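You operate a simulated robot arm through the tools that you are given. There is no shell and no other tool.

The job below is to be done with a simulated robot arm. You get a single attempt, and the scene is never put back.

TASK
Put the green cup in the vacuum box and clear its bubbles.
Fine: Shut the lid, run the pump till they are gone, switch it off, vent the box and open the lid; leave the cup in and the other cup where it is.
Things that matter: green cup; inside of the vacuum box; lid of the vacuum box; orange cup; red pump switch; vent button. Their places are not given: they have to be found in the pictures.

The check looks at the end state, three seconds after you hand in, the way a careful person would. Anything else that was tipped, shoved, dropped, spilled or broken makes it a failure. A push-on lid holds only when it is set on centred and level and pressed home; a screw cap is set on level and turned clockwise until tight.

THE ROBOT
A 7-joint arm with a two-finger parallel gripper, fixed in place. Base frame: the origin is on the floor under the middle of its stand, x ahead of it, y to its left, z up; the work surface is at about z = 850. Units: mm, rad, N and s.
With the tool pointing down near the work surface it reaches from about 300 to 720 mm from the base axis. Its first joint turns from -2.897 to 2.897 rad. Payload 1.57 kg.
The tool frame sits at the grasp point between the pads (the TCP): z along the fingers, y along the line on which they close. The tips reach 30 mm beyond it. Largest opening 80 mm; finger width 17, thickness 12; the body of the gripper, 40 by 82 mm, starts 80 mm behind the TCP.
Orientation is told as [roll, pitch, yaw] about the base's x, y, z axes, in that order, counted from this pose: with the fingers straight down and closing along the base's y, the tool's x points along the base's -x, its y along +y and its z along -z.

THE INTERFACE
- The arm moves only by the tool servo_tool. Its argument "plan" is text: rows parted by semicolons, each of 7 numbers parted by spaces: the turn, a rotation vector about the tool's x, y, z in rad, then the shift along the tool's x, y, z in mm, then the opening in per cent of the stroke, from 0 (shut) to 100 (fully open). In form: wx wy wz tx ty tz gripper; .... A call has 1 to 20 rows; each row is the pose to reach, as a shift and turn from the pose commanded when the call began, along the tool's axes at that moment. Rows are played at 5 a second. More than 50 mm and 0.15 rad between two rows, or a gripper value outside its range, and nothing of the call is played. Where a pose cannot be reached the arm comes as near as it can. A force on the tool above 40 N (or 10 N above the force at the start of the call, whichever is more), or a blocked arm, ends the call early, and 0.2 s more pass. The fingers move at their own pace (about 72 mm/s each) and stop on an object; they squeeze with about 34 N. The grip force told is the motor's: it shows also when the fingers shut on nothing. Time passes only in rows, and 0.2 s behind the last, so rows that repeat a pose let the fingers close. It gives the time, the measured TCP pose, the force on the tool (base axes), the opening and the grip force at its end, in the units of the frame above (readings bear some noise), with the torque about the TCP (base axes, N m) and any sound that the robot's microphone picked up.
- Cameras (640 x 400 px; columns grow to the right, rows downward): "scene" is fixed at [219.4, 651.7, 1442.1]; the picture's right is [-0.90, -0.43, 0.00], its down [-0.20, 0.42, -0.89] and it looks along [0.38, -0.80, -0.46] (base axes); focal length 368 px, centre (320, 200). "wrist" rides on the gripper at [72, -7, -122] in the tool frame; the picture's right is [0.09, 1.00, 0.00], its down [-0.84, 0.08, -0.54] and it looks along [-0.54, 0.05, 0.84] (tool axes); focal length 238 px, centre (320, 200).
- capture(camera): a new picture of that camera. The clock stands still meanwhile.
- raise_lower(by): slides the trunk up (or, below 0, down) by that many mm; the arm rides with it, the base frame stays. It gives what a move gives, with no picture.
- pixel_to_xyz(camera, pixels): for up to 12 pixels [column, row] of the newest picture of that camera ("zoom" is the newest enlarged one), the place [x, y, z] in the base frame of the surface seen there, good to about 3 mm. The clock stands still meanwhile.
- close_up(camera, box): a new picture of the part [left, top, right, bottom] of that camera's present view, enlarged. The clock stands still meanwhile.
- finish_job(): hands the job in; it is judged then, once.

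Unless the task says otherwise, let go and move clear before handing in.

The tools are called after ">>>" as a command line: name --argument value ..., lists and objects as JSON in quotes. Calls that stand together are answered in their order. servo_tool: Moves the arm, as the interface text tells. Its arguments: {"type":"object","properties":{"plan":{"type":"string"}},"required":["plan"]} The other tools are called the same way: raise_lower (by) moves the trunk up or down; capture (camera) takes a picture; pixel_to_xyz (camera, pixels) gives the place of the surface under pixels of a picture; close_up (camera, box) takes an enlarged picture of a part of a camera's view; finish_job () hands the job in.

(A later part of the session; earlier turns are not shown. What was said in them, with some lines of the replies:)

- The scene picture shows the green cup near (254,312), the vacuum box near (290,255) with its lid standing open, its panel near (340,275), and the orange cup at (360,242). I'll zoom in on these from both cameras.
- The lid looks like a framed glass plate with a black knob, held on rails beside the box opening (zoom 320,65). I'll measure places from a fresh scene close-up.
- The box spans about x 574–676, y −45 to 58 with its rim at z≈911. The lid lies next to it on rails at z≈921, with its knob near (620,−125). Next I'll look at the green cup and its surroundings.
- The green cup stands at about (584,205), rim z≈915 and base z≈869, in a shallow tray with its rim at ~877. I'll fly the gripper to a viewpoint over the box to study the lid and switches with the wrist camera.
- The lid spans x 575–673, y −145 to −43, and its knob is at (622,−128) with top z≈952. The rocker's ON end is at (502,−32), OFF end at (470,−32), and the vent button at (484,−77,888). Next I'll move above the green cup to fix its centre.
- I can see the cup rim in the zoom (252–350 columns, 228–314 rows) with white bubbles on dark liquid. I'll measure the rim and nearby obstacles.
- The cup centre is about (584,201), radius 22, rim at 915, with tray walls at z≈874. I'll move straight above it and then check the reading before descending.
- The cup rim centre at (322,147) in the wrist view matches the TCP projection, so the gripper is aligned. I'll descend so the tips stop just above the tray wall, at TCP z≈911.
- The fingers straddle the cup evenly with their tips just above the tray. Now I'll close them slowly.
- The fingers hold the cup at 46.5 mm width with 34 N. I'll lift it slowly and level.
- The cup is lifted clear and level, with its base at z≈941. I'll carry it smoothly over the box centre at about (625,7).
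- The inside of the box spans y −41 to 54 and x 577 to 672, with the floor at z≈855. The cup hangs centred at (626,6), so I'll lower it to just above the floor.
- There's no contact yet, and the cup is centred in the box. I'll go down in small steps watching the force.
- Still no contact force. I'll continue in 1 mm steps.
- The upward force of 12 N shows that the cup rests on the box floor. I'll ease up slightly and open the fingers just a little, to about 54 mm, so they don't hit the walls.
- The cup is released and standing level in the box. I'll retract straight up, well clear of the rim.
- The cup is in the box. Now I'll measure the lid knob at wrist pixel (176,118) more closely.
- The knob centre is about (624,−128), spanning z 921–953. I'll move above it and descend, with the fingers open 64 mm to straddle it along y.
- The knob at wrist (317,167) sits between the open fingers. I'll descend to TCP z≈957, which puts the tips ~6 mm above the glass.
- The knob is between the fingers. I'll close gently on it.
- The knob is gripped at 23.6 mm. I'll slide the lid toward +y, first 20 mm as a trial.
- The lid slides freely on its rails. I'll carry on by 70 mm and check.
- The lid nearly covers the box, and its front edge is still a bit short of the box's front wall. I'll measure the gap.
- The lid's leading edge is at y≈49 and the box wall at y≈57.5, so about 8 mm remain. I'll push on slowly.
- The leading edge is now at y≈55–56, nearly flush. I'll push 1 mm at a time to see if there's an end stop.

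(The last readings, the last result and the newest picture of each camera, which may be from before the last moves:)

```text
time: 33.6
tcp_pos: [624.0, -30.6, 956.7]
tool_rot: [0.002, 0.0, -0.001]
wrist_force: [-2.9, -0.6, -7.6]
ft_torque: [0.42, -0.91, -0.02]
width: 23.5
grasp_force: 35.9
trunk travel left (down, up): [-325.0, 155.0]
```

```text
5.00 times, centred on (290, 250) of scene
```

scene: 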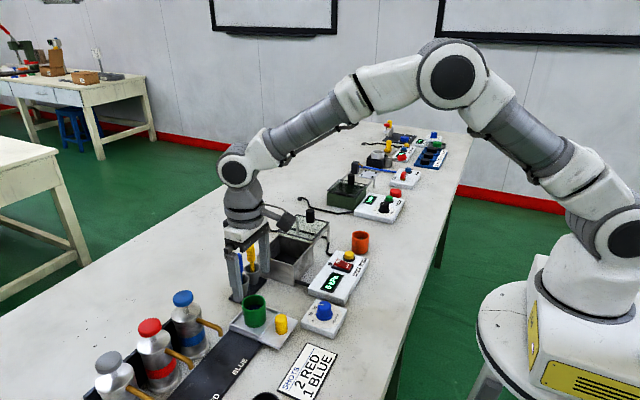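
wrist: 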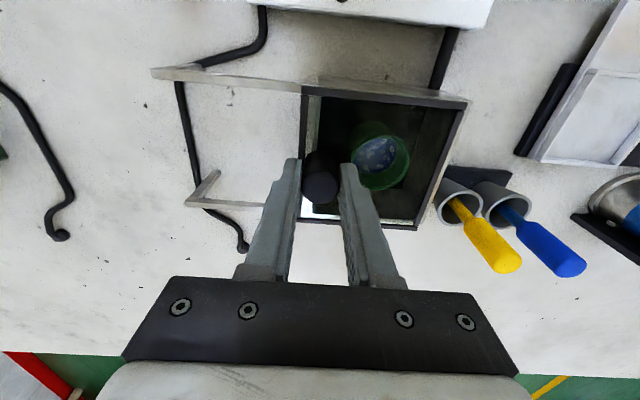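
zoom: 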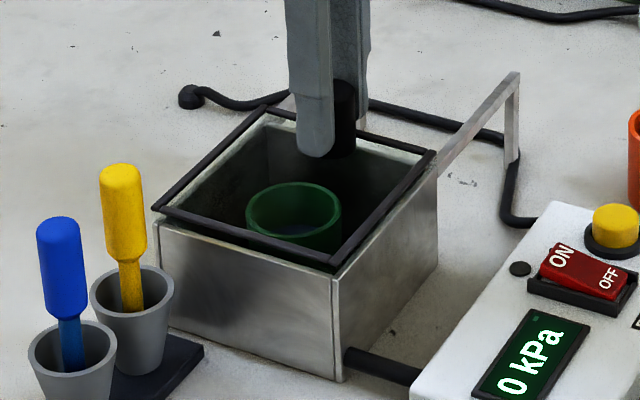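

The lid now looks flush with the front wall. I'll measure its edges once more.

>>> pixel_to_xyz --camera "zoom" --pixels '[[158, 209], [245, 240], [331, 268], [434, 153], [265, 107], [157, 222], [245, 250], [334, 276], [400, 140]]'

>>> close_up --camera "wrist" --box '[270, 60, 490, 240]'

>>> pixel_to_xyz --camera "zoom" --pixels '[[150, 100], [148, 180], [505, 105], [470, 200], [425, 320], [395, 370], [300, 370], [330, 80], [145, 355], [516, 100]]'

```text
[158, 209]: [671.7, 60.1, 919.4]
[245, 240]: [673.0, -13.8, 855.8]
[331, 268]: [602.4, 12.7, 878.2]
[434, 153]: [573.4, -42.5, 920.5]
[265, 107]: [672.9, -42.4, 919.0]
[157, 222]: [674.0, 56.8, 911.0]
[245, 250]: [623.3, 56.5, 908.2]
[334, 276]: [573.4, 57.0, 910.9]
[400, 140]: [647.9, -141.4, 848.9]
```

```text
2.22 times, centred on (380, 150) of wrist
```

zoom: 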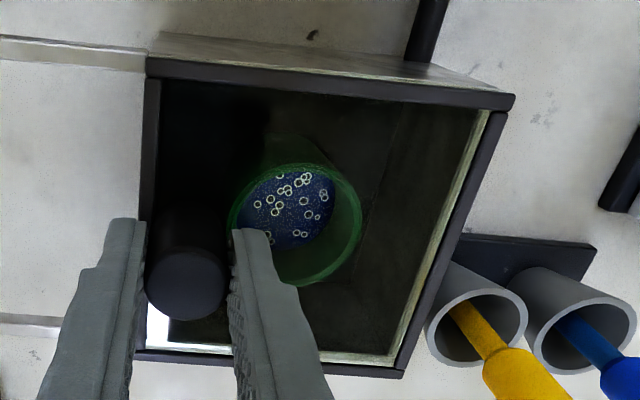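

```text
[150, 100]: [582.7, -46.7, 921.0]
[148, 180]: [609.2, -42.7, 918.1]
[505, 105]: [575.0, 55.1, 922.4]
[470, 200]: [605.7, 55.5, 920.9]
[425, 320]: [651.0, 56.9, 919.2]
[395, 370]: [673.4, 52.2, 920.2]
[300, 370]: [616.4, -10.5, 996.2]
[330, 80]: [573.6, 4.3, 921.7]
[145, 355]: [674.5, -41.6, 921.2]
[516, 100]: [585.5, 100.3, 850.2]
```

The lid spans y≈−44 to 57, matching the box, so it's shut. I'll open the fingers and rise off the knob.

>>> servo_tool --plan "0 0 0 0 0 0 30; 0 0 0 0 0 0 40; 0 0 0 0 0 0 50; 0 0 0 0 0 0 50; 0 0 0 0 0 -10 50; 0 0 0 0 0 -25 50; 0 0 0 0 0 -45 50; 0 0 0 0 0 -70 50; 0 0 0 0 0 -70 50"

>>> capture --camera "wrist"

>>> close_up --camera "scene" --box '[250, 210, 330, 290]'

```text
time: 35.6
tcp_pos: [623.9, -29.5, 1026.3]
tool_rot: [0.001, 0.0, 0.001]
wrist_force: [0.0, 0.3, -0.3]
ft_torque: [-0.03, 0.01, -0.03]
width: 40.0
grasp_force: 0.1
trunk travel left (down, up): [-325.0, 155.0]
```

```text
taken
```

wrist: 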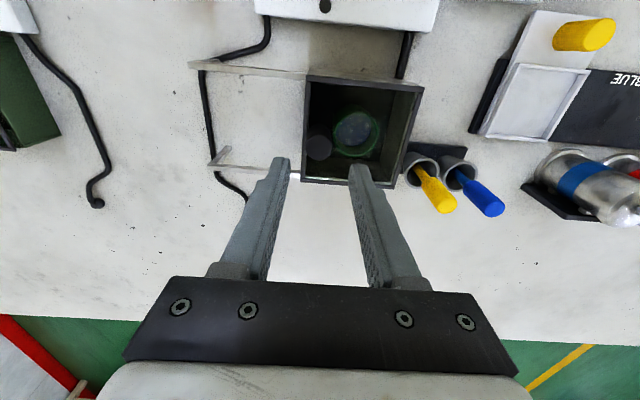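

```text
5.00 times, centred on (290, 250) of scene
```

zoom: 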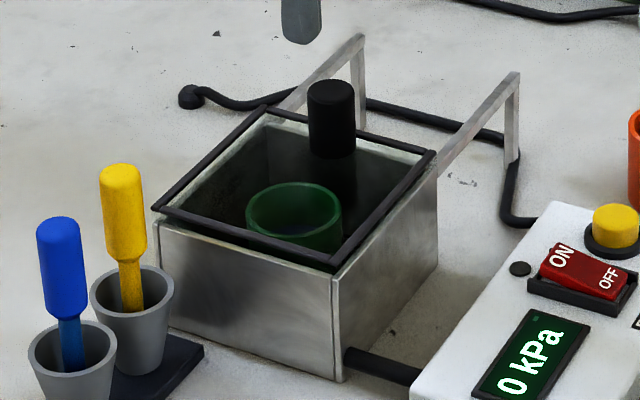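

The lid is shut and released cleanly. Next I'll close the fingers and move over the control panel to view the switch.

>>> servo_tool --plan "0 0 0 30 0 0 30; 0 0 0 65 -1 0 10; 0 0 0 100 -1 0 0; 0 0 0 140 -2 5 0; 0 0 0 175 -2 10 0; 0 0 0 195 -2 15 0; 0 0 0 195 -2 15 0"

>>> capture --camera "wrist"

>>> close_up --camera "wrist" --box '[240, 50, 400, 150]'

```text
time: 37.2
tcp_pos: [429.3, -32.0, 1013.5]
tool_rot: [0.001, 0.0, 0.0]
wrist_force: [-0.9, -0.5, -1.2]
ft_torque: [0.03, 0.01, 0.0]
width: 0.1
grasp_force: 20.9
trunk travel left (down, up): [-325.0, 155.0]
```

```text
taken
```

wrist: 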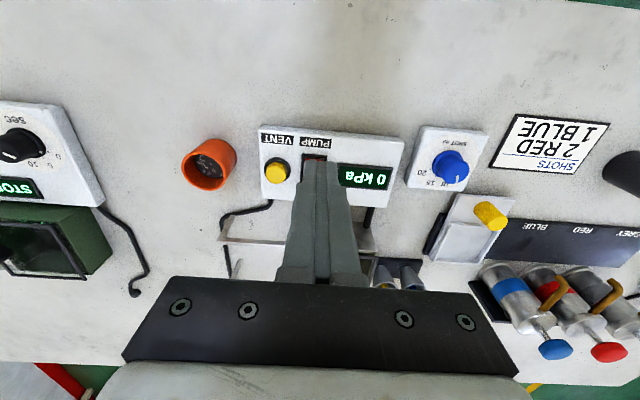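

```text
4.00 times, centred on (320, 100) of wrist
```

zoom: 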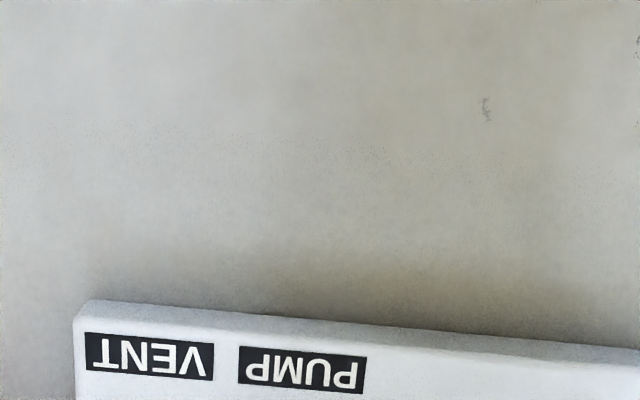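

The closed fingers hide the switch from the wrist view, so I'll study it from the scene camera.

>>> close_up --camera "scene" --box '[315, 240, 379, 280]'

```text
10.00 times, centred on (347, 260) of scene
```

zoom: 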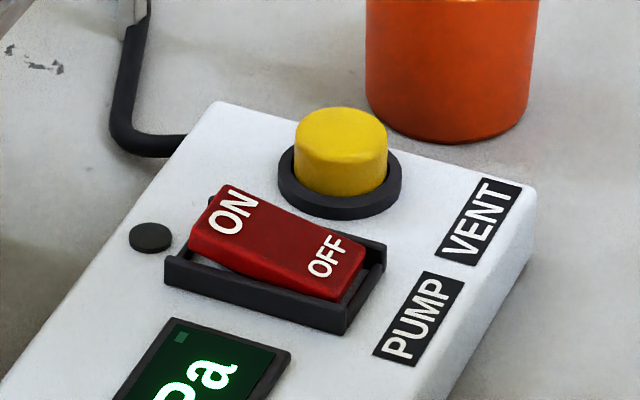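

>>> pixel_to_xyz --camera "zoom" --pixels '[[205, 240], [235, 190], [232, 212], [280, 245], [325, 258], [340, 290], [360, 250], [165, 275], [345, 325], [150, 235], [340, 125], [340, 165]]'

>>> pixel_to_xyz --camera "zoom" --pixels '[[195, 235], [220, 200], [250, 215], [225, 255], [385, 255], [300, 140], [380, 140], [340, 110], [280, 270], [130, 330], [500, 220], [420, 320]]'

```text
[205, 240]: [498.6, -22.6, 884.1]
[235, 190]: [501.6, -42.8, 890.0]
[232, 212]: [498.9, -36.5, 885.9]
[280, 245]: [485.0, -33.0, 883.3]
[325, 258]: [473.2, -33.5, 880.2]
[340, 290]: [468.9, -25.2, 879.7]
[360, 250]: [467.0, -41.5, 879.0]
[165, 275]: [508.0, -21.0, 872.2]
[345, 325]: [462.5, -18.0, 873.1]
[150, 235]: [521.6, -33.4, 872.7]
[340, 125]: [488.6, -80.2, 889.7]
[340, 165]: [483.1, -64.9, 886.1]
```

```text
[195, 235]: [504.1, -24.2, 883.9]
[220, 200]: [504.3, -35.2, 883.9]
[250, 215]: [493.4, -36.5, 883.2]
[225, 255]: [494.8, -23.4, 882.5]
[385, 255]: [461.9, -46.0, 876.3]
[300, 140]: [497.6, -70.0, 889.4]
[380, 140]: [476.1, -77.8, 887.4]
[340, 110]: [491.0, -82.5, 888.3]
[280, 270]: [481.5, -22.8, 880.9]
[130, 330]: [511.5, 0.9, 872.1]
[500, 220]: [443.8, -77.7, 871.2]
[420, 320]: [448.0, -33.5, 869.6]
```

The rocker spans x 467–505, y −43 to −23, with the ON end raised (z≈885) at x≈505. I'll position the closed tips above the ON end at (501,−33).

>>> servo_tool --plan "0 0 0 -25 0 5 0; 0 0 0 -50 -1 15 0; 0 0 0 -71.5 -1 35 0; 0 0 0 -71.5 -1 55 0; 0 0 0 -71.5 -1 72 0; 0 0 0 -71.5 -1 84 0; 0 0 0 -71.5 -1 84 0"

>>> close_up --camera "scene" --box '[299, 220, 395, 290]'

```text
time: 38.8
tcp_pos: [500.1, -32.9, 927.6]
tool_rot: [0.001, 0.0, 0.0]
wrist_force: [0.4, 0.2, 0.3]
ft_torque: [0.01, 0.0, 0.0]
width: 0.0
grasp_force: 21.4
trunk travel left (down, up): [-325.0, 155.0]
```

```text
5.71 times, centred on (347, 255) of scene
```

zoom: 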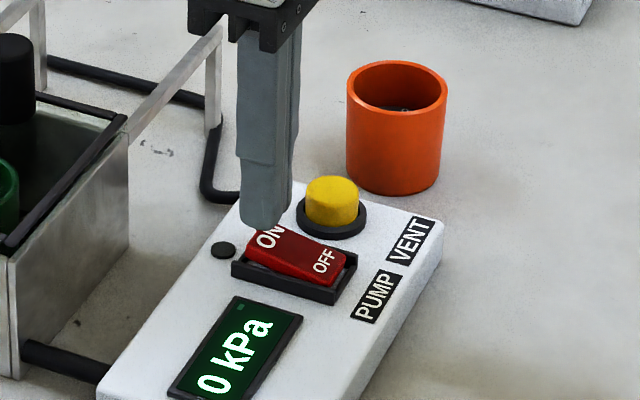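

The tips hover just above the ON end. I'll descend in small steps until the rocker gives.

>>> servo_tool --plan "0 0 0 0 0 5 0; 0 0 0 0 0 10 0; 0 0 0 0 0 12 0; 0 0 0 0 0 13 0; 0 0 0 0 0 14 0; 0 0 0 0 0 15 0"

>>> close_up --camera "scene" --box '[299, 220, 395, 290]'

```text
time: 40.2
tcp_pos: [500.9, -35.1, 913.8]
tool_rot: [0.0, -0.002, 0.0]
wrist_force: [-2.2, -2.0, 11.7]
ft_torque: [-0.04, 0.22, 0.04]
width: 0.2
grasp_force: 21.5
trunk travel left (down, up): [-325.0, 155.0]
heard: click
```

```text
5.71 times, centred on (347, 255) of scene
```

zoom: 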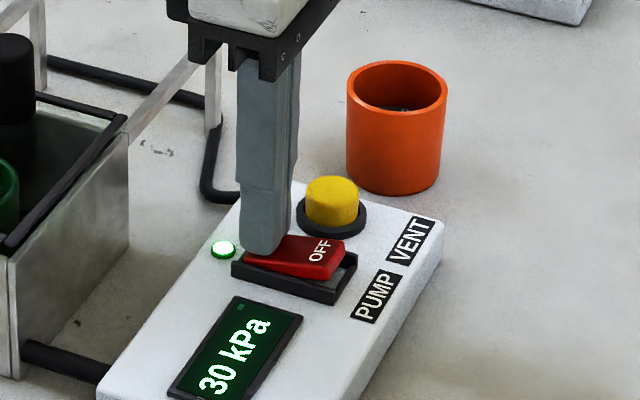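

There was a click, the lamp is lit and the display reads 30 kPa, so the pump is running. I'll lift off, shift above the OFF end at x≈471 and check the bubbles.

>>> servo_tool --plan "0 0 0 0 0 -8 0; 0 0 0 0 1 -16 0; 0 0 0 15 1 -16 0; 0 0 0 29 1 -16 0; 0 0 0 29 1 -16 0"

>>> close_up --camera "scene" --box '[260, 210, 388, 290]'

>>> close_up --camera "scene" --box '[269, 230, 333, 270]'

>>> capture --camera "wrist"

```text
time: 41.4
tcp_pos: [470.7, -31.5, 929.1]
tool_rot: [0.0, 0.0, 0.001]
wrist_force: [-0.3, 0.1, 0.4]
ft_torque: [0.01, -0.02, -0.01]
width: 0.1
grasp_force: 21.1
trunk travel left (down, up): [-325.0, 155.0]
```

```text
5.00 times, centred on (324, 250) of scene
```

zoom: 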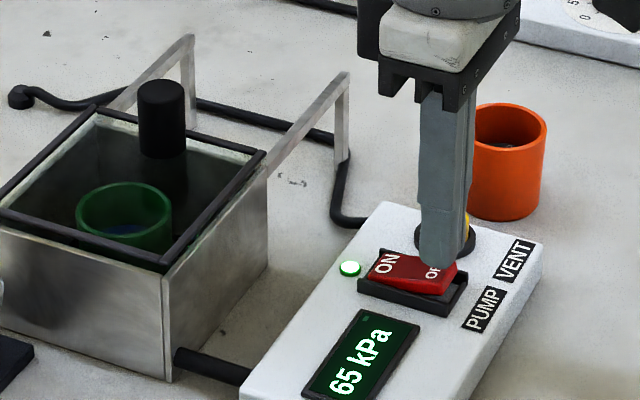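

```text
10.00 times, centred on (301, 250) of scene
```

zoom: 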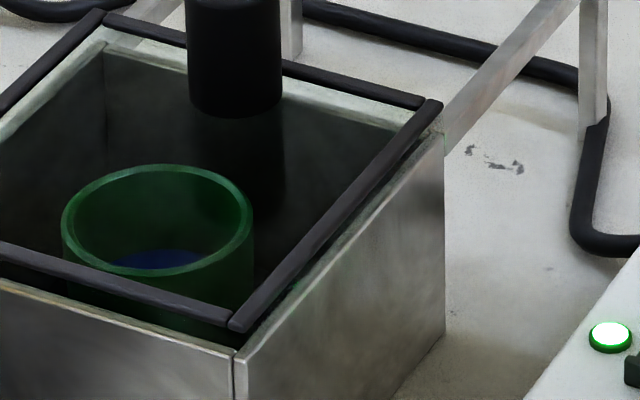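

```text
taken
```

wrist: 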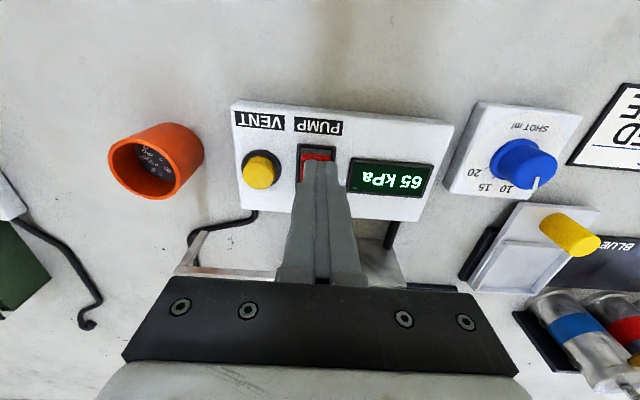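

The pump pulls 65 kPa but the scene camera can't see the bubbles inside the cup. I'll rise to a viewpoint where the wrist camera looks down through the glass.

>>> servo_tool --plan "0 0 0 0 0 -30 0; 0 0 0 -20 -15 -65 0; 0 0 0 -40 -35 -100 0; 0 0 0 -60 -50 -130 0; 0 0 0 -69 -58 -151 0"

>>> capture --camera "wrist"

>>> close_up --camera "wrist" --box '[340, 140, 420, 210]'

>>> close_up --camera "scene" --box '[260, 210, 388, 290]'

```text
time: 42.6
tcp_pos: [541.2, -88.6, 1076.4]
tool_rot: [0.0, 0.001, 0.0]
wrist_force: [-0.5, -0.2, -0.2]
ft_torque: [-0.01, 0.02, 0.01]
width: 0.0
grasp_force: 21.3
trunk travel left (down, up): [-325.0, 155.0]
```

```text
taken
```

wrist: 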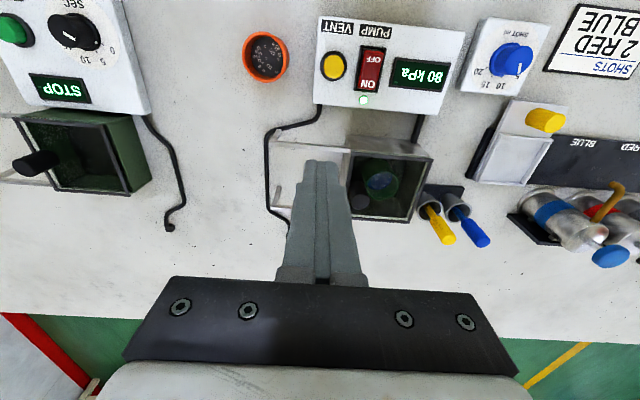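

```text
5.71 times, centred on (380, 175) of wrist
```

zoom: 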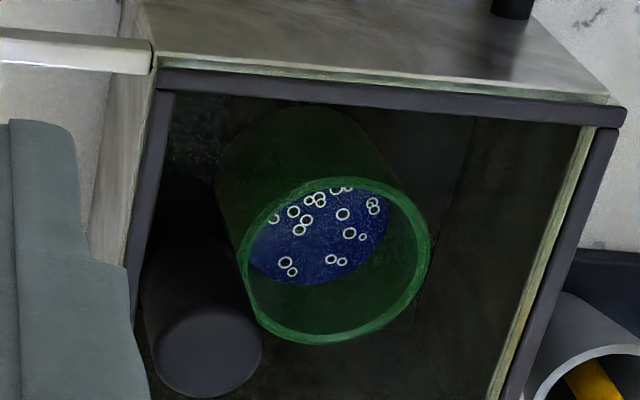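

```text
5.00 times, centred on (324, 250) of scene
```

zoom: 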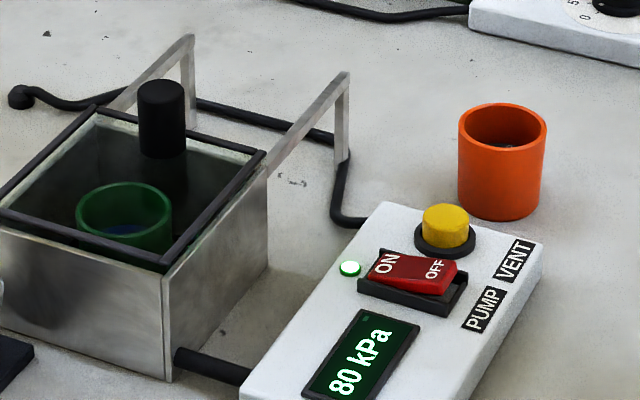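

This view shows the bubbles clearly at 80 kPa and they are still there. I'll wait here in short bouts and watch.

>>> servo_tool --plan "0 0 0 0 0 0 0; 0 0 0 0 0 0 0; 0 0 0 0 0 0 0; 0 0 0 0 0 0 0; 0 0 0 0 0 0 0"

>>> close_up --camera "wrist" --box '[340, 140, 420, 210]'

>>> close_up --camera "scene" --box '[260, 210, 388, 290]'

```text
time: 43.8
tcp_pos: [540.4, -88.7, 1075.2]
tool_rot: [0.0, 0.002, 0.0]
wrist_force: [0.3, 0.4, -0.3]
ft_torque: [0.02, 0.03, 0.0]
width: 0.2
grasp_force: 21.1
trunk travel left (down, up): [-325.0, 155.0]
```

```text
5.71 times, centred on (380, 175) of wrist
```

zoom: 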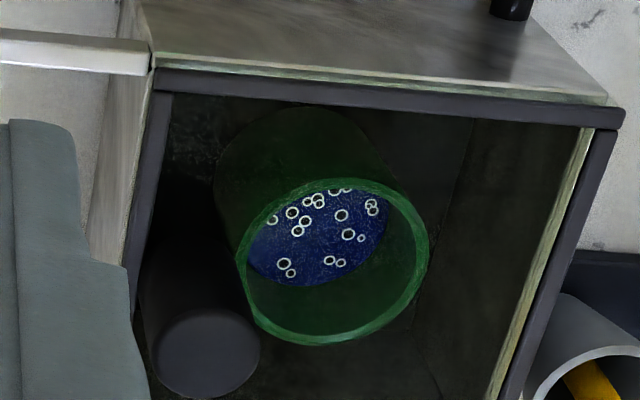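

```text
5.00 times, centred on (324, 250) of scene
```

zoom: 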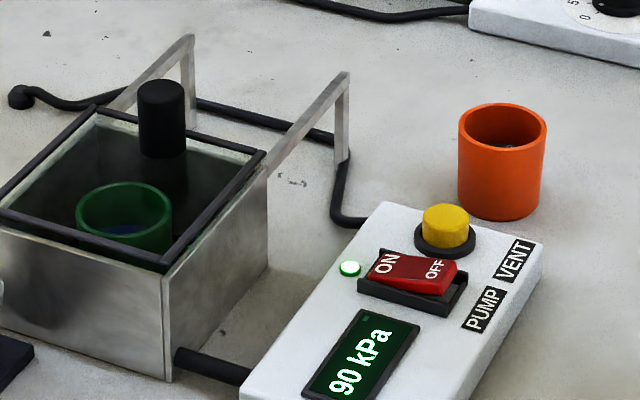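

The pressure reads 90 kPa and the bubbles remain, so I'll wait another 2 s.

>>> servo_tool --plan "0 0 0 0 0 0 0; 0 0 0 0 0 0 0; 0 0 0 0 0 0 0; 0 0 0 0 0 0 0; 0 0 0 0 0 0 0; 0 0 0 0 0 0 0; 0 0 0 0 0 0 0; 0 0 0 0 0 0 0; 0 0 0 0 0 0 0; 0 0 0 0 0 0 0"

>>> close_up --camera "wrist" --box '[340, 140, 420, 210]'

>>> close_up --camera "scene" --box '[260, 210, 388, 290]'

```text
time: 46.0
tcp_pos: [540.5, -88.5, 1077.3]
tool_rot: [0.0, -0.001, 0.001]
wrist_force: [-0.1, -0.4, -0.7]
ft_torque: [0.0, -0.01, 0.0]
width: 0.0
grasp_force: 21.2
trunk travel left (down, up): [-325.0, 155.0]
```

```text
5.71 times, centred on (380, 175) of wrist
```

zoom: 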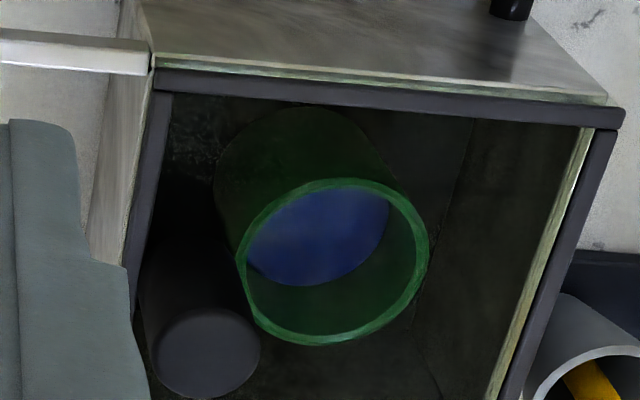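

```text
5.00 times, centred on (324, 250) of scene
```

zoom: 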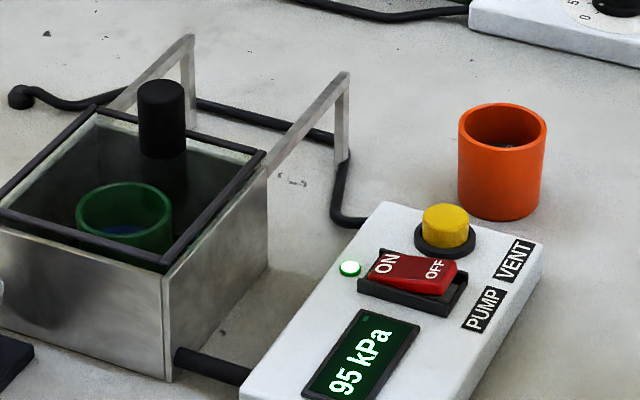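

At 95 kPa the liquid surface is smooth and the bubbles are gone. I'll go back above the OFF end of the switch.

>>> servo_tool --plan "0 0 0 15 10 21 0; 0 0 0 35 28 51 0; 0 0 0 54 45 86 0; 0 0 0 69 57 116 0; 0 0 0 69 57 138 0; 0 0 0 69 57 149 0; 0 0 0 69 57 149 0"

>>> close_up --camera "scene" --box '[299, 220, 395, 290]'

```text
time: 47.6
tcp_pos: [472.3, -32.0, 928.6]
tool_rot: [0.001, 0.001, 0.0]
wrist_force: [-0.2, -0.4, -1.1]
ft_torque: [-0.03, 0.03, 0.03]
width: 0.0
grasp_force: 20.9
trunk travel left (down, up): [-325.0, 155.0]
```

```text
5.71 times, centred on (347, 255) of scene
```

zoom: 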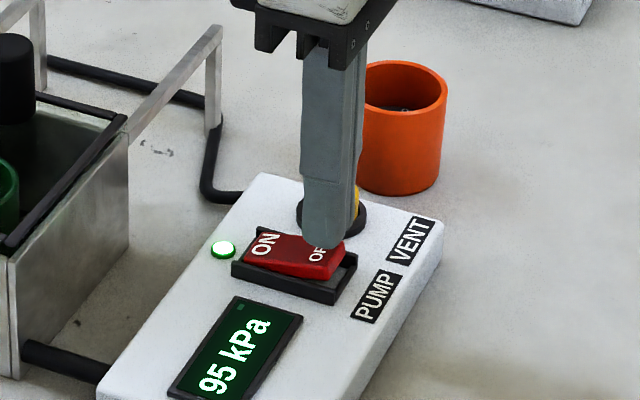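

The tips are above the raised OFF end. I'll press down.

>>> servo_tool --plan "0 0 0 1.5 0 5 0; 0 0 0 1.5 0 10 0; 0 0 0 1.5 0 12 0; 0 0 0 1.5 0 13 0; 0 0 0 1.5 0 14 0; 0 0 0 1.5 0 15 0"

>>> close_up --camera "scene" --box '[299, 220, 395, 290]'

```text
time: 49.0
tcp_pos: [469.9, -33.7, 916.2]
tool_rot: [0.001, 0.001, 0.0]
wrist_force: [-0.3, 0.6, -0.1]
ft_torque: [0.0, -0.04, -0.04]
width: 0.0
grasp_force: 21.2
trunk travel left (down, up): [-325.0, 155.0]
```

```text
5.71 times, centred on (347, 255) of scene
```

zoom: 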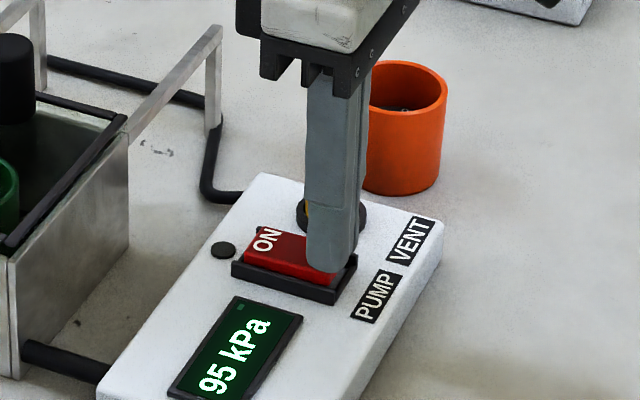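

The lamp has gone dark, so the pump seems to be off. I'll press 2 mm more to make sure the rocker is fully seated, then lift off.

>>> servo_tool --plan "0 0 0 0 0 1 0; 0 0 0 0 0 2 0; 0 0 0 0 0 2 0"

>>> servo_tool --plan "0 0 0 0 0 -6 0; 0 0 0 0 0 -15 0; 0 0 0 0 0 -30 0; 0 0 0 0 0 -30 0"

>>> close_up --camera "scene" --box '[299, 220, 395, 290]'

```text
time: 49.8
tcp_pos: [468.9, -33.6, 913.0]
tool_rot: [0.0, 0.001, 0.0]
wrist_force: [-2.3, -0.8, 3.5]
ft_torque: [0.0, -0.03, 0.02]
width: 0.1
grasp_force: 21.3
trunk travel left (down, up): [-325.0, 155.0]
```

```text
time: 50.8
tcp_pos: [469.2, -34.7, 941.1]
tool_rot: [0.0, 0.001, 0.0]
wrist_force: [0.0, 0.7, -0.6]
ft_torque: [0.02, -0.03, 0.0]
width: 0.0
grasp_force: 21.4
trunk travel left (down, up): [-325.0, 155.0]
```

```text
5.71 times, centred on (347, 255) of scene
```

zoom: 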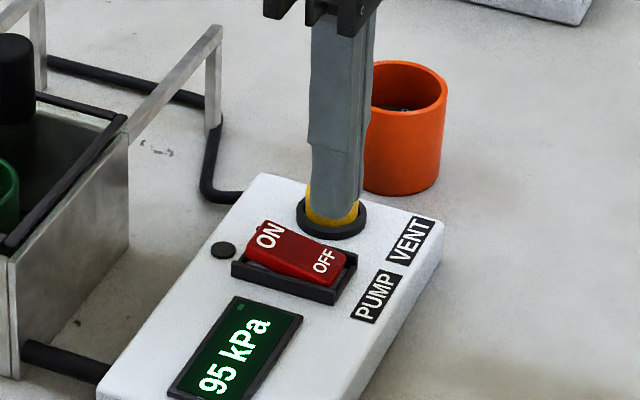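

The rocker is back in OFF with the lamp dark, and the pressure holds at 95 kPa. I'll move over the yellow vent button at (484.5,−76.5).

>>> servo_tool --plan "0 0 0 -5 -14 -5 0; 0 0 0 -10 -28 -5 0; 0 0 0 -15 -42.5 0 0; 0 0 0 -15 -42.5 9 0; 0 0 0 -15 -42.5 9 0"

>>> close_up --camera "scene" --box '[299, 220, 395, 290]'

>>> capture --camera "wrist"

```text
time: 52.0
tcp_pos: [485.0, -78.3, 934.2]
tool_rot: [0.0, 0.0, 0.0]
wrist_force: [0.3, -0.2, 0.3]
ft_torque: [0.0, -0.03, -0.03]
width: 0.0
grasp_force: 21.0
trunk travel left (down, up): [-325.0, 155.0]
```

```text
5.71 times, centred on (347, 255) of scene
```

zoom: 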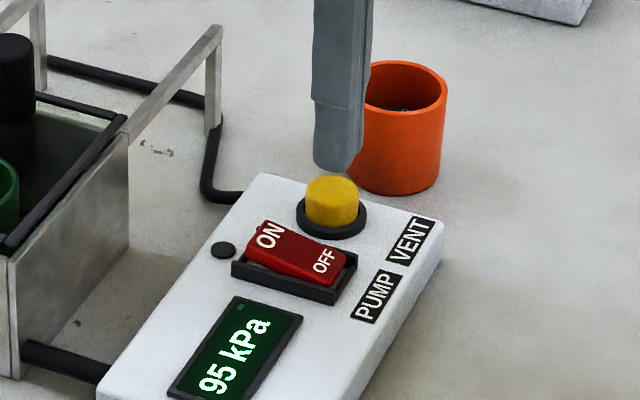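

```text
taken
```

wrist: 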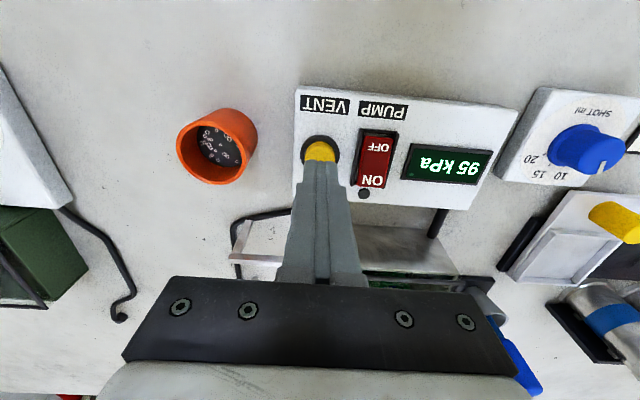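

The tips are aligned with the button (wrist 320,152). I'll press down step by step.

>>> servo_tool --plan "0 0 0 0 1 6 0; 0 0 0 0 1 11 0; 0 0 0 0 1 14 0; 0 0 0 0 1 16 0; 0 0 0 0 1 17 0; 0 0 0 0 1 18 0; 0 0 0 0 1 19 0"

>>> close_up --camera "scene" --box '[299, 220, 395, 290]'

```text
time: 53.6
tcp_pos: [484.9, -74.4, 916.2]
tool_rot: [-0.002, -0.001, -0.001]
wrist_force: [-0.6, 0.9, 2.4]
ft_torque: [0.05, 0.0, -0.02]
width: 0.0
grasp_force: 21.5
trunk travel left (down, up): [-325.0, 155.0]
heard: click
```

```text
5.71 times, centred on (347, 255) of scene
```

zoom: 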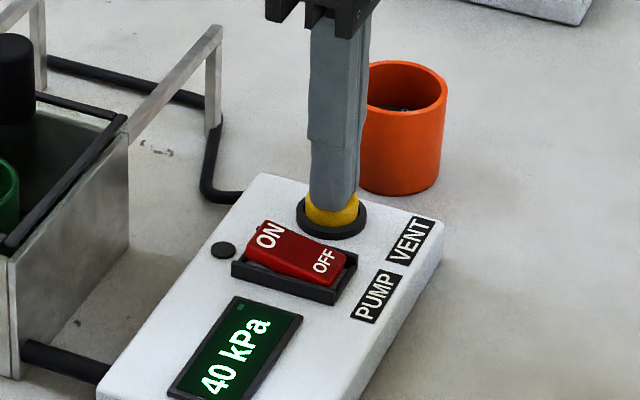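

A click was heard and the pressure has fallen to 40 kPa. I'll hold the vent button till it reads 0.

>>> servo_tool --plan "0 0 0 0 0 0 0; 0 0 0 0 0 0 0; 0 0 0 0 0 0 0; 0 0 0 0 0 0 0; 0 0 0 0 0 0 0; 0 0 0 0 0 0 0; 0 0 0 0 0 0 0; 0 0 0 0 0 0 0; 0 0 0 0 0 0 0; 0 0 0 0 0 0 0"

>>> close_up --camera "scene" --box '[299, 220, 395, 290]'

```text
time: 55.8
tcp_pos: [485.3, -76.3, 914.8]
tool_rot: [0.001, 0.0, 0.0]
wrist_force: [-0.8, 0.9, 2.4]
ft_torque: [-0.04, -0.01, -0.01]
width: 0.1
grasp_force: 21.2
trunk travel left (down, up): [-325.0, 155.0]
```

```text
5.71 times, centred on (347, 255) of scene
```

zoom: 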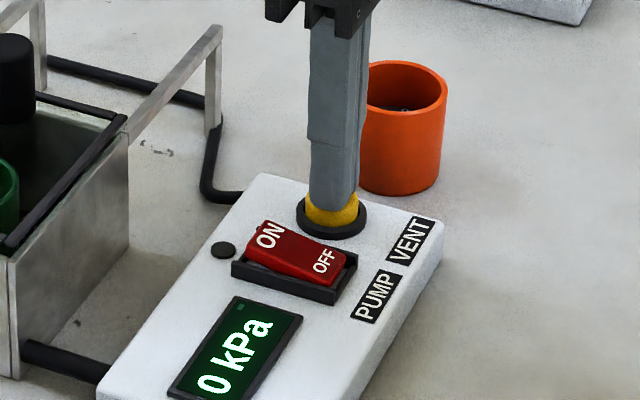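

The display reads 0 kPa, so the box is vented. I'll rise off the button, then fly above the lid knob with the fingers open.

>>> servo_tool --plan "0 0 0 0 0 -8 0; 0 0 0 0 0 -25 0; 0 0 0 0 0 -55 0; 0 0 0 0 0 -90 0; 0 0 0 -20 6 -110 20; 0 0 0 -50 16 -115 40; 0 0 0 -80 26 -115 60; 0 0 0 -110 36 -115 65; 0 0 0 -130 44 -115 65; 0 0 0 -139 46 -115 65; 0 0 0 -139 46 -115 65"

>>> capture --camera "wrist"

>>> close_up --camera "scene" --box '[250, 200, 378, 280]'

```text
time: 58.2
tcp_pos: [623.7, -30.5, 1031.1]
tool_rot: [0.001, 0.0, -0.001]
wrist_force: [0.9, -0.3, 0.1]
ft_torque: [0.02, -0.04, 0.01]
width: 51.8
grasp_force: 0.1
trunk travel left (down, up): [-325.0, 155.0]
```

```text
taken
```

wrist: 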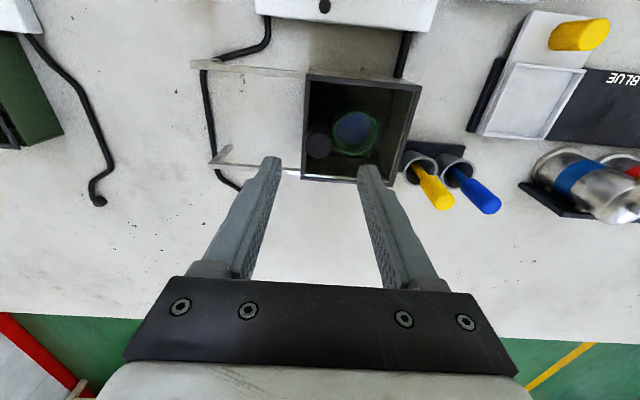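

```text
5.00 times, centred on (314, 240) of scene
```

zoom: 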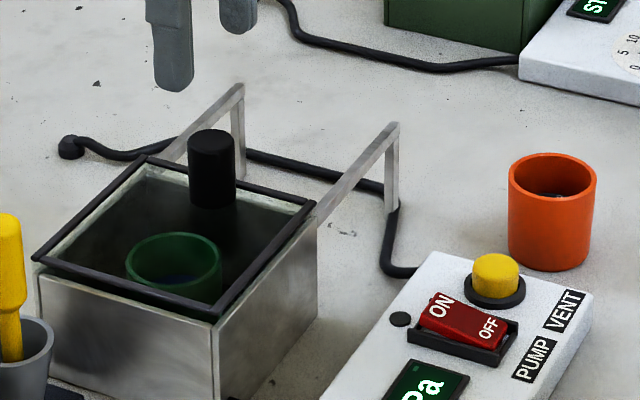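

The knob (wrist 318,145) is between the fingers and nothing else is in the way. I'll descend and close on it.

>>> servo_tool --plan "0 0 0 0 0 20 65; 0 0 0 0 0 40 65; 0 0 0 0 0 58 65; 0 0 0 0 0 69 65; 0 0 0 0 0 74 65; 0 0 0 0 0 74 65; 0 0 0 0 0 74 45; 0 0 0 0 0 74 35; 0 0 0 0 0 74 25; 0 0 0 0 0 74 15; 0 0 0 0 0 74 10; 0 0 0 0 0 74 10"

>>> capture --camera "wrist"

```text
time: 60.8
tcp_pos: [623.4, -31.2, 958.4]
tool_rot: [-0.002, 0.001, -0.003]
wrist_force: [0.6, -13.5, -1.4]
ft_torque: [0.15, -0.1, -0.08]
width: 23.5
grasp_force: 35.5
trunk travel left (down, up): [-325.0, 155.0]
```

```text
taken
```

wrist: 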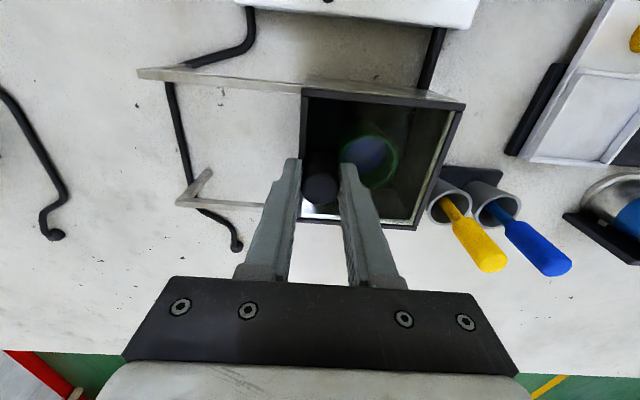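

The knob is gripped again at 23.5 mm. I'll slide the lid back toward −y, smoothly, about 97 mm first.

>>> servo_tool --plan "0 0 0 0 -3 0 10; 0 0 0 0 -9 0 10; 0 0 0 0 -18 0 10; 0 0 0 0 -28 0 10; 0 0 0 0 -38 0 10; 0 0 0 0 -48 0 10; 0 0 0 0 -58 0 10; 0 0 0 0 -68 0 10; 0 0 0 0 -78 0 10; 0 0 0 0 -87 0 10; 0 0 0 0 -93 0 10; 0 0 0 0 -97 0 10; 0 0 0 0 -97 0 10"

>>> capture --camera "wrist"

>>> close_up --camera "scene" --box '[250, 190, 378, 270]'

```text
time: 63.6
tcp_pos: [624.4, -126.8, 956.4]
tool_rot: [0.0, -0.001, 0.001]
wrist_force: [-1.5, -2.2, 7.7]
ft_torque: [0.42, 0.42, 0.04]
width: 23.5
grasp_force: 35.8
trunk travel left (down, up): [-325.0, 155.0]
```

```text
taken
```

wrist: 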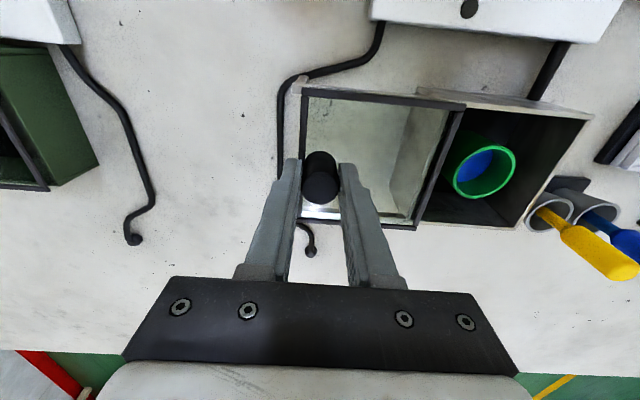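

```text
5.00 times, centred on (314, 230) of scene
```

zoom: 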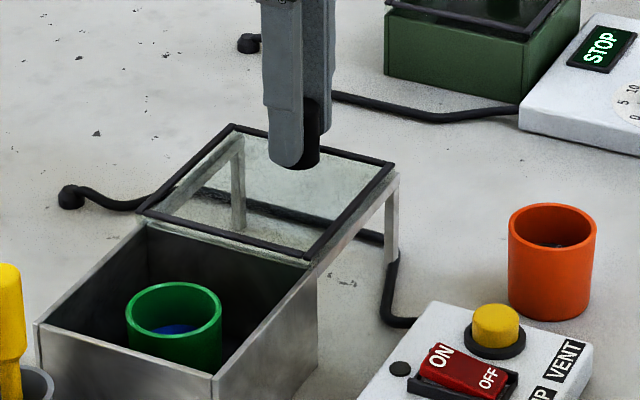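

The lid is nearly back at its original place. I'll push 3 mm more, gently, watching for the end stop.

>>> servo_tool --plan "0 0 0 0 -1 0 10; 0 0 0 0 -2 0 10; 0 0 0 0 -3 0 10; 0 0 0 0 -3 0 10"

>>> close_up --camera "scene" --box '[260, 190, 340, 250]'

>>> pixel_to_xyz --camera "zoom" --pixels '[[182, 275], [400, 335], [300, 304], [290, 300], [305, 163], [512, 213], [395, 345], [190, 285]]'

```text
time: 64.6
tcp_pos: [623.5, -129.0, 956.4]
tool_rot: [0.0, 0.0, 0.0]
wrist_force: [-6.3, -1.6, 4.5]
ft_torque: [0.46, -0.6, -0.06]
width: 23.8
grasp_force: 35.5
trunk travel left (down, up): [-325.0, 155.0]
```

```text
6.67 times, centred on (300, 220) of scene
```

zoom: 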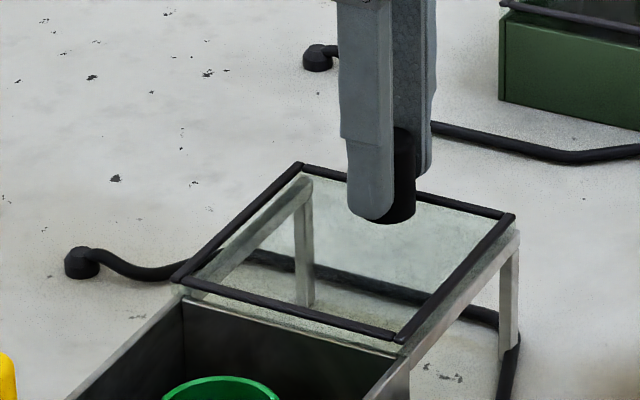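

```text
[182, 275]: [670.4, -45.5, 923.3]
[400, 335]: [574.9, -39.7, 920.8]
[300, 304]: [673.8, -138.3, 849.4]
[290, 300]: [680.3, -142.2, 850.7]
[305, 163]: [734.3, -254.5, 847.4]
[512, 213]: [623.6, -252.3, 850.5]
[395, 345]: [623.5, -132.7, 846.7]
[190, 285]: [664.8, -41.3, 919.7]
```

Compared with the first picture the lid is about 1.5 mm short of its original open spot. I'll push 2 mm more, then release.

>>> servo_tool --plan "0 0 0 0 -1 0 10; 0 0 0 0 -2 0 10; 0 0 0 0 -2 0 10"

>>> close_up --camera "scene" --box '[260, 190, 340, 250]'

```text
time: 65.4
tcp_pos: [624.1, -131.5, 958.2]
tool_rot: [0.0, -0.001, 0.003]
wrist_force: [-8.6, 7.8, 8.3]
ft_torque: [-0.29, 0.83, 0.07]
width: 23.6
grasp_force: 35.6
trunk travel left (down, up): [-325.0, 155.0]
```

```text
6.67 times, centred on (300, 220) of scene
```

zoom: 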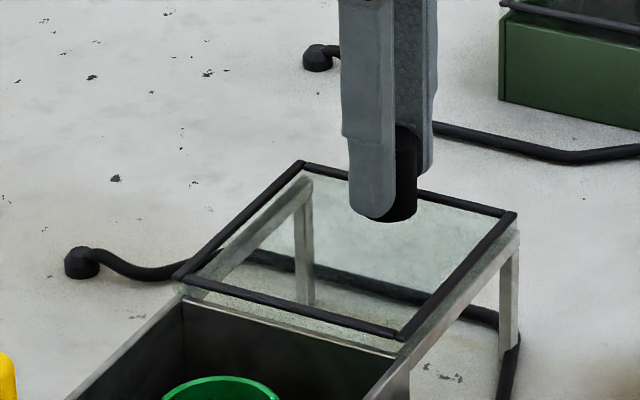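

The +7.8 N in y shows that the lid has reached its open stop. I'll release the knob and rise clear.

>>> servo_tool --plan "0 0 0 0 0.5 0 30; 0 0 0 0 0.5 0 42; 0 0 0 0 0.5 0 55; 0 0 0 0 0.5 0 55; 0 0 0 0 0.5 -10 55; 0 0 0 0 0.5 -25 55; 0 0 0 0 0.5 -50 55; 0 0 0 0 0.5 -85 55; 0 0 0 0 0.5 -120 55; 0 0 0 0 0.5 -120 55"

>>> capture --camera "wrist"

>>> close_up --camera "scene" --box '[250, 190, 378, 270]'

```text
time: 67.6
tcp_pos: [624.9, -130.6, 1076.0]
tool_rot: [0.001, 0.001, 0.0]
wrist_force: [0.1, -0.8, 0.6]
ft_torque: [0.02, 0.01, -0.03]
width: 44.1
grasp_force: 0.1
trunk travel left (down, up): [-325.0, 155.0]
```

```text
taken
```

wrist: 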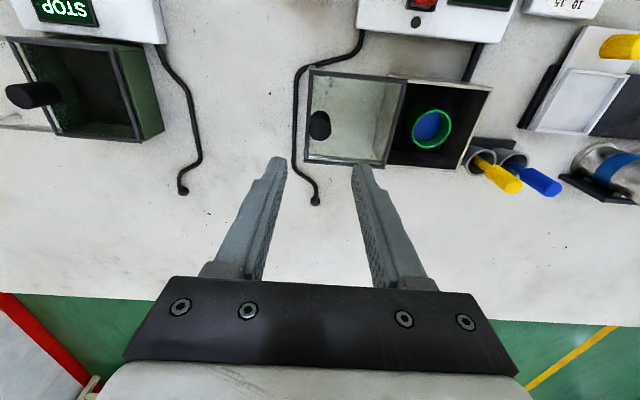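

```text
5.00 times, centred on (314, 230) of scene
```

zoom: 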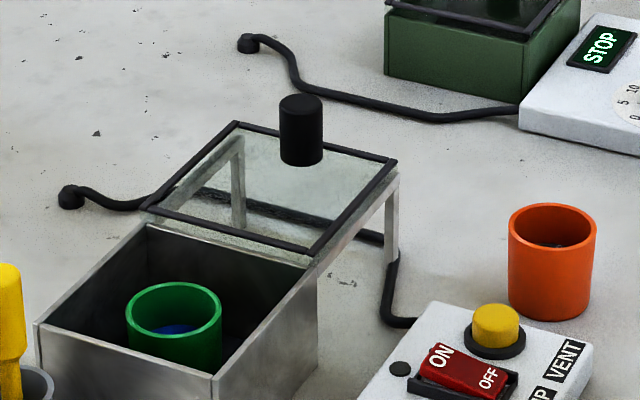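

The lid is open again and the cup stands in the box. I'll check its liquid up close and the panel before backing off.

>>> close_up --camera "wrist" --box '[390, 90, 470, 160]'

>>> close_up --camera "scene" --box '[299, 220, 395, 290]'

>>> capture --camera "scene"

```text
5.71 times, centred on (430, 125) of wrist
```

zoom: 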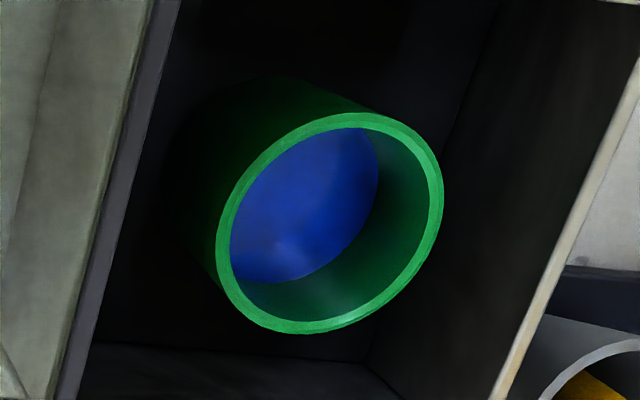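

```text
5.71 times, centred on (347, 255) of scene
```

zoom: 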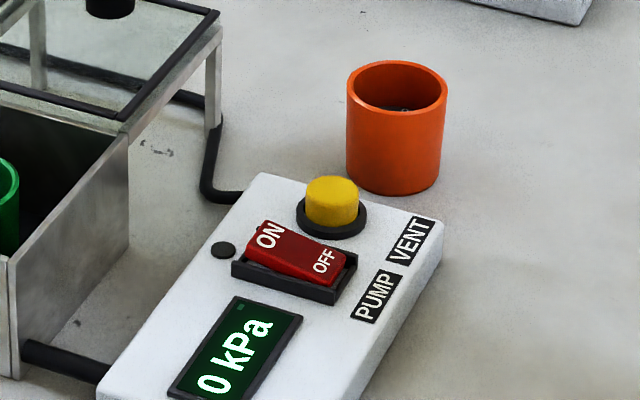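

```text
taken
```

scene: 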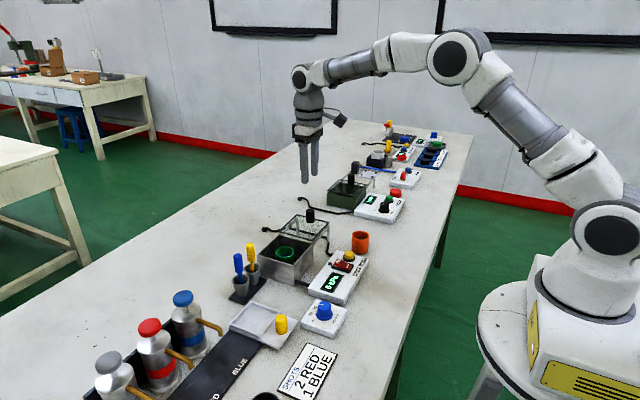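

The liquid is smooth with no bubbles, the display shows 0 kPa with the lamp dark, and the orange cup hasn't moved. I'll withdraw upward and take one last look from above.

>>> servo_tool --plan "0 0 0 10 15 -25 55; 0 0 0 25 45 -45 55; 0 0 0 40 75 -65 55; 0 0 0 50 105 -80 55; 0 0 0 60 130 -90 55; 0 0 0 65 150 -95 55; 0 0 0 65 150 -95 55"

>>> capture --camera "wrist"

>>> close_up --camera "wrist" --box '[270, 80, 370, 170]'

```text
time: 69.2
tcp_pos: [560.6, 19.0, 1169.4]
tool_rot: [-0.002, 0.001, 0.001]
wrist_force: [-0.7, -0.4, -0.2]
ft_torque: [0.03, 0.01, 0.04]
width: 43.7
grasp_force: 0.0
trunk travel left (down, up): [-325.0, 155.0]
```

```text
taken
```

wrist: 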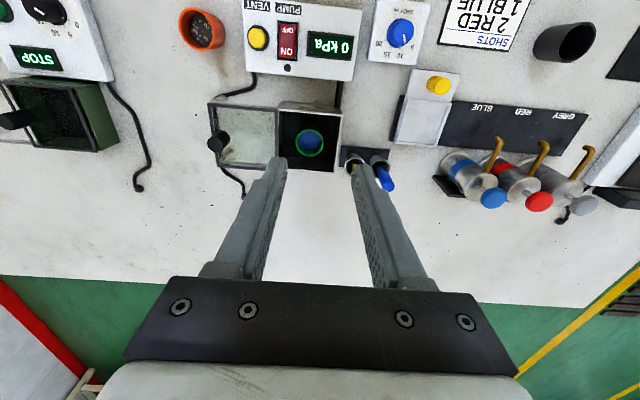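

```text
4.44 times, centred on (320, 125) of wrist
```

zoom: 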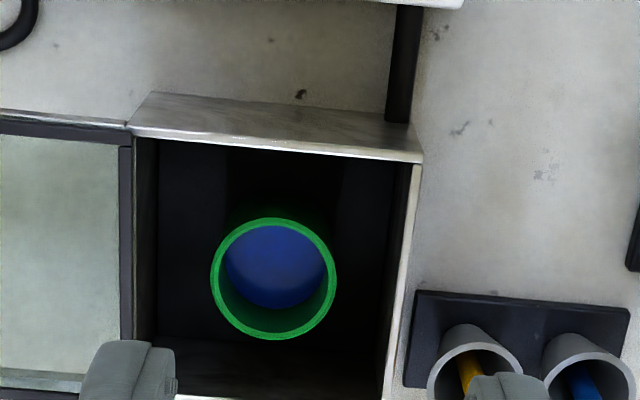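

The cup stands in the open box with clear, bubble-free liquid. The pump switch is OFF at 0 kPa, and nothing else has been disturbed. The gripper is clear, so I'm handing in.

>>> finish_job

```text
The job is handed in.
```

The green cup is in the vacuum box and its bubbles are gone; I've handed the job in, with no verdict back yet.

- **Pumping:** I shut the lid and ran the pump up to 95 kPa, until the liquid surface was smooth. After that I switched the pump off and held the vent button until the display read 0 kPa.
- **End state:** the lid is slid fully open, the pump switch is at OFF with its lamp dark, and the green cup stands in the box.
- **Everything else:** the orange cup is where it was, and nothing was tipped, spilled or shoved in the last pictures. The gripper is empty and clear of the bench.
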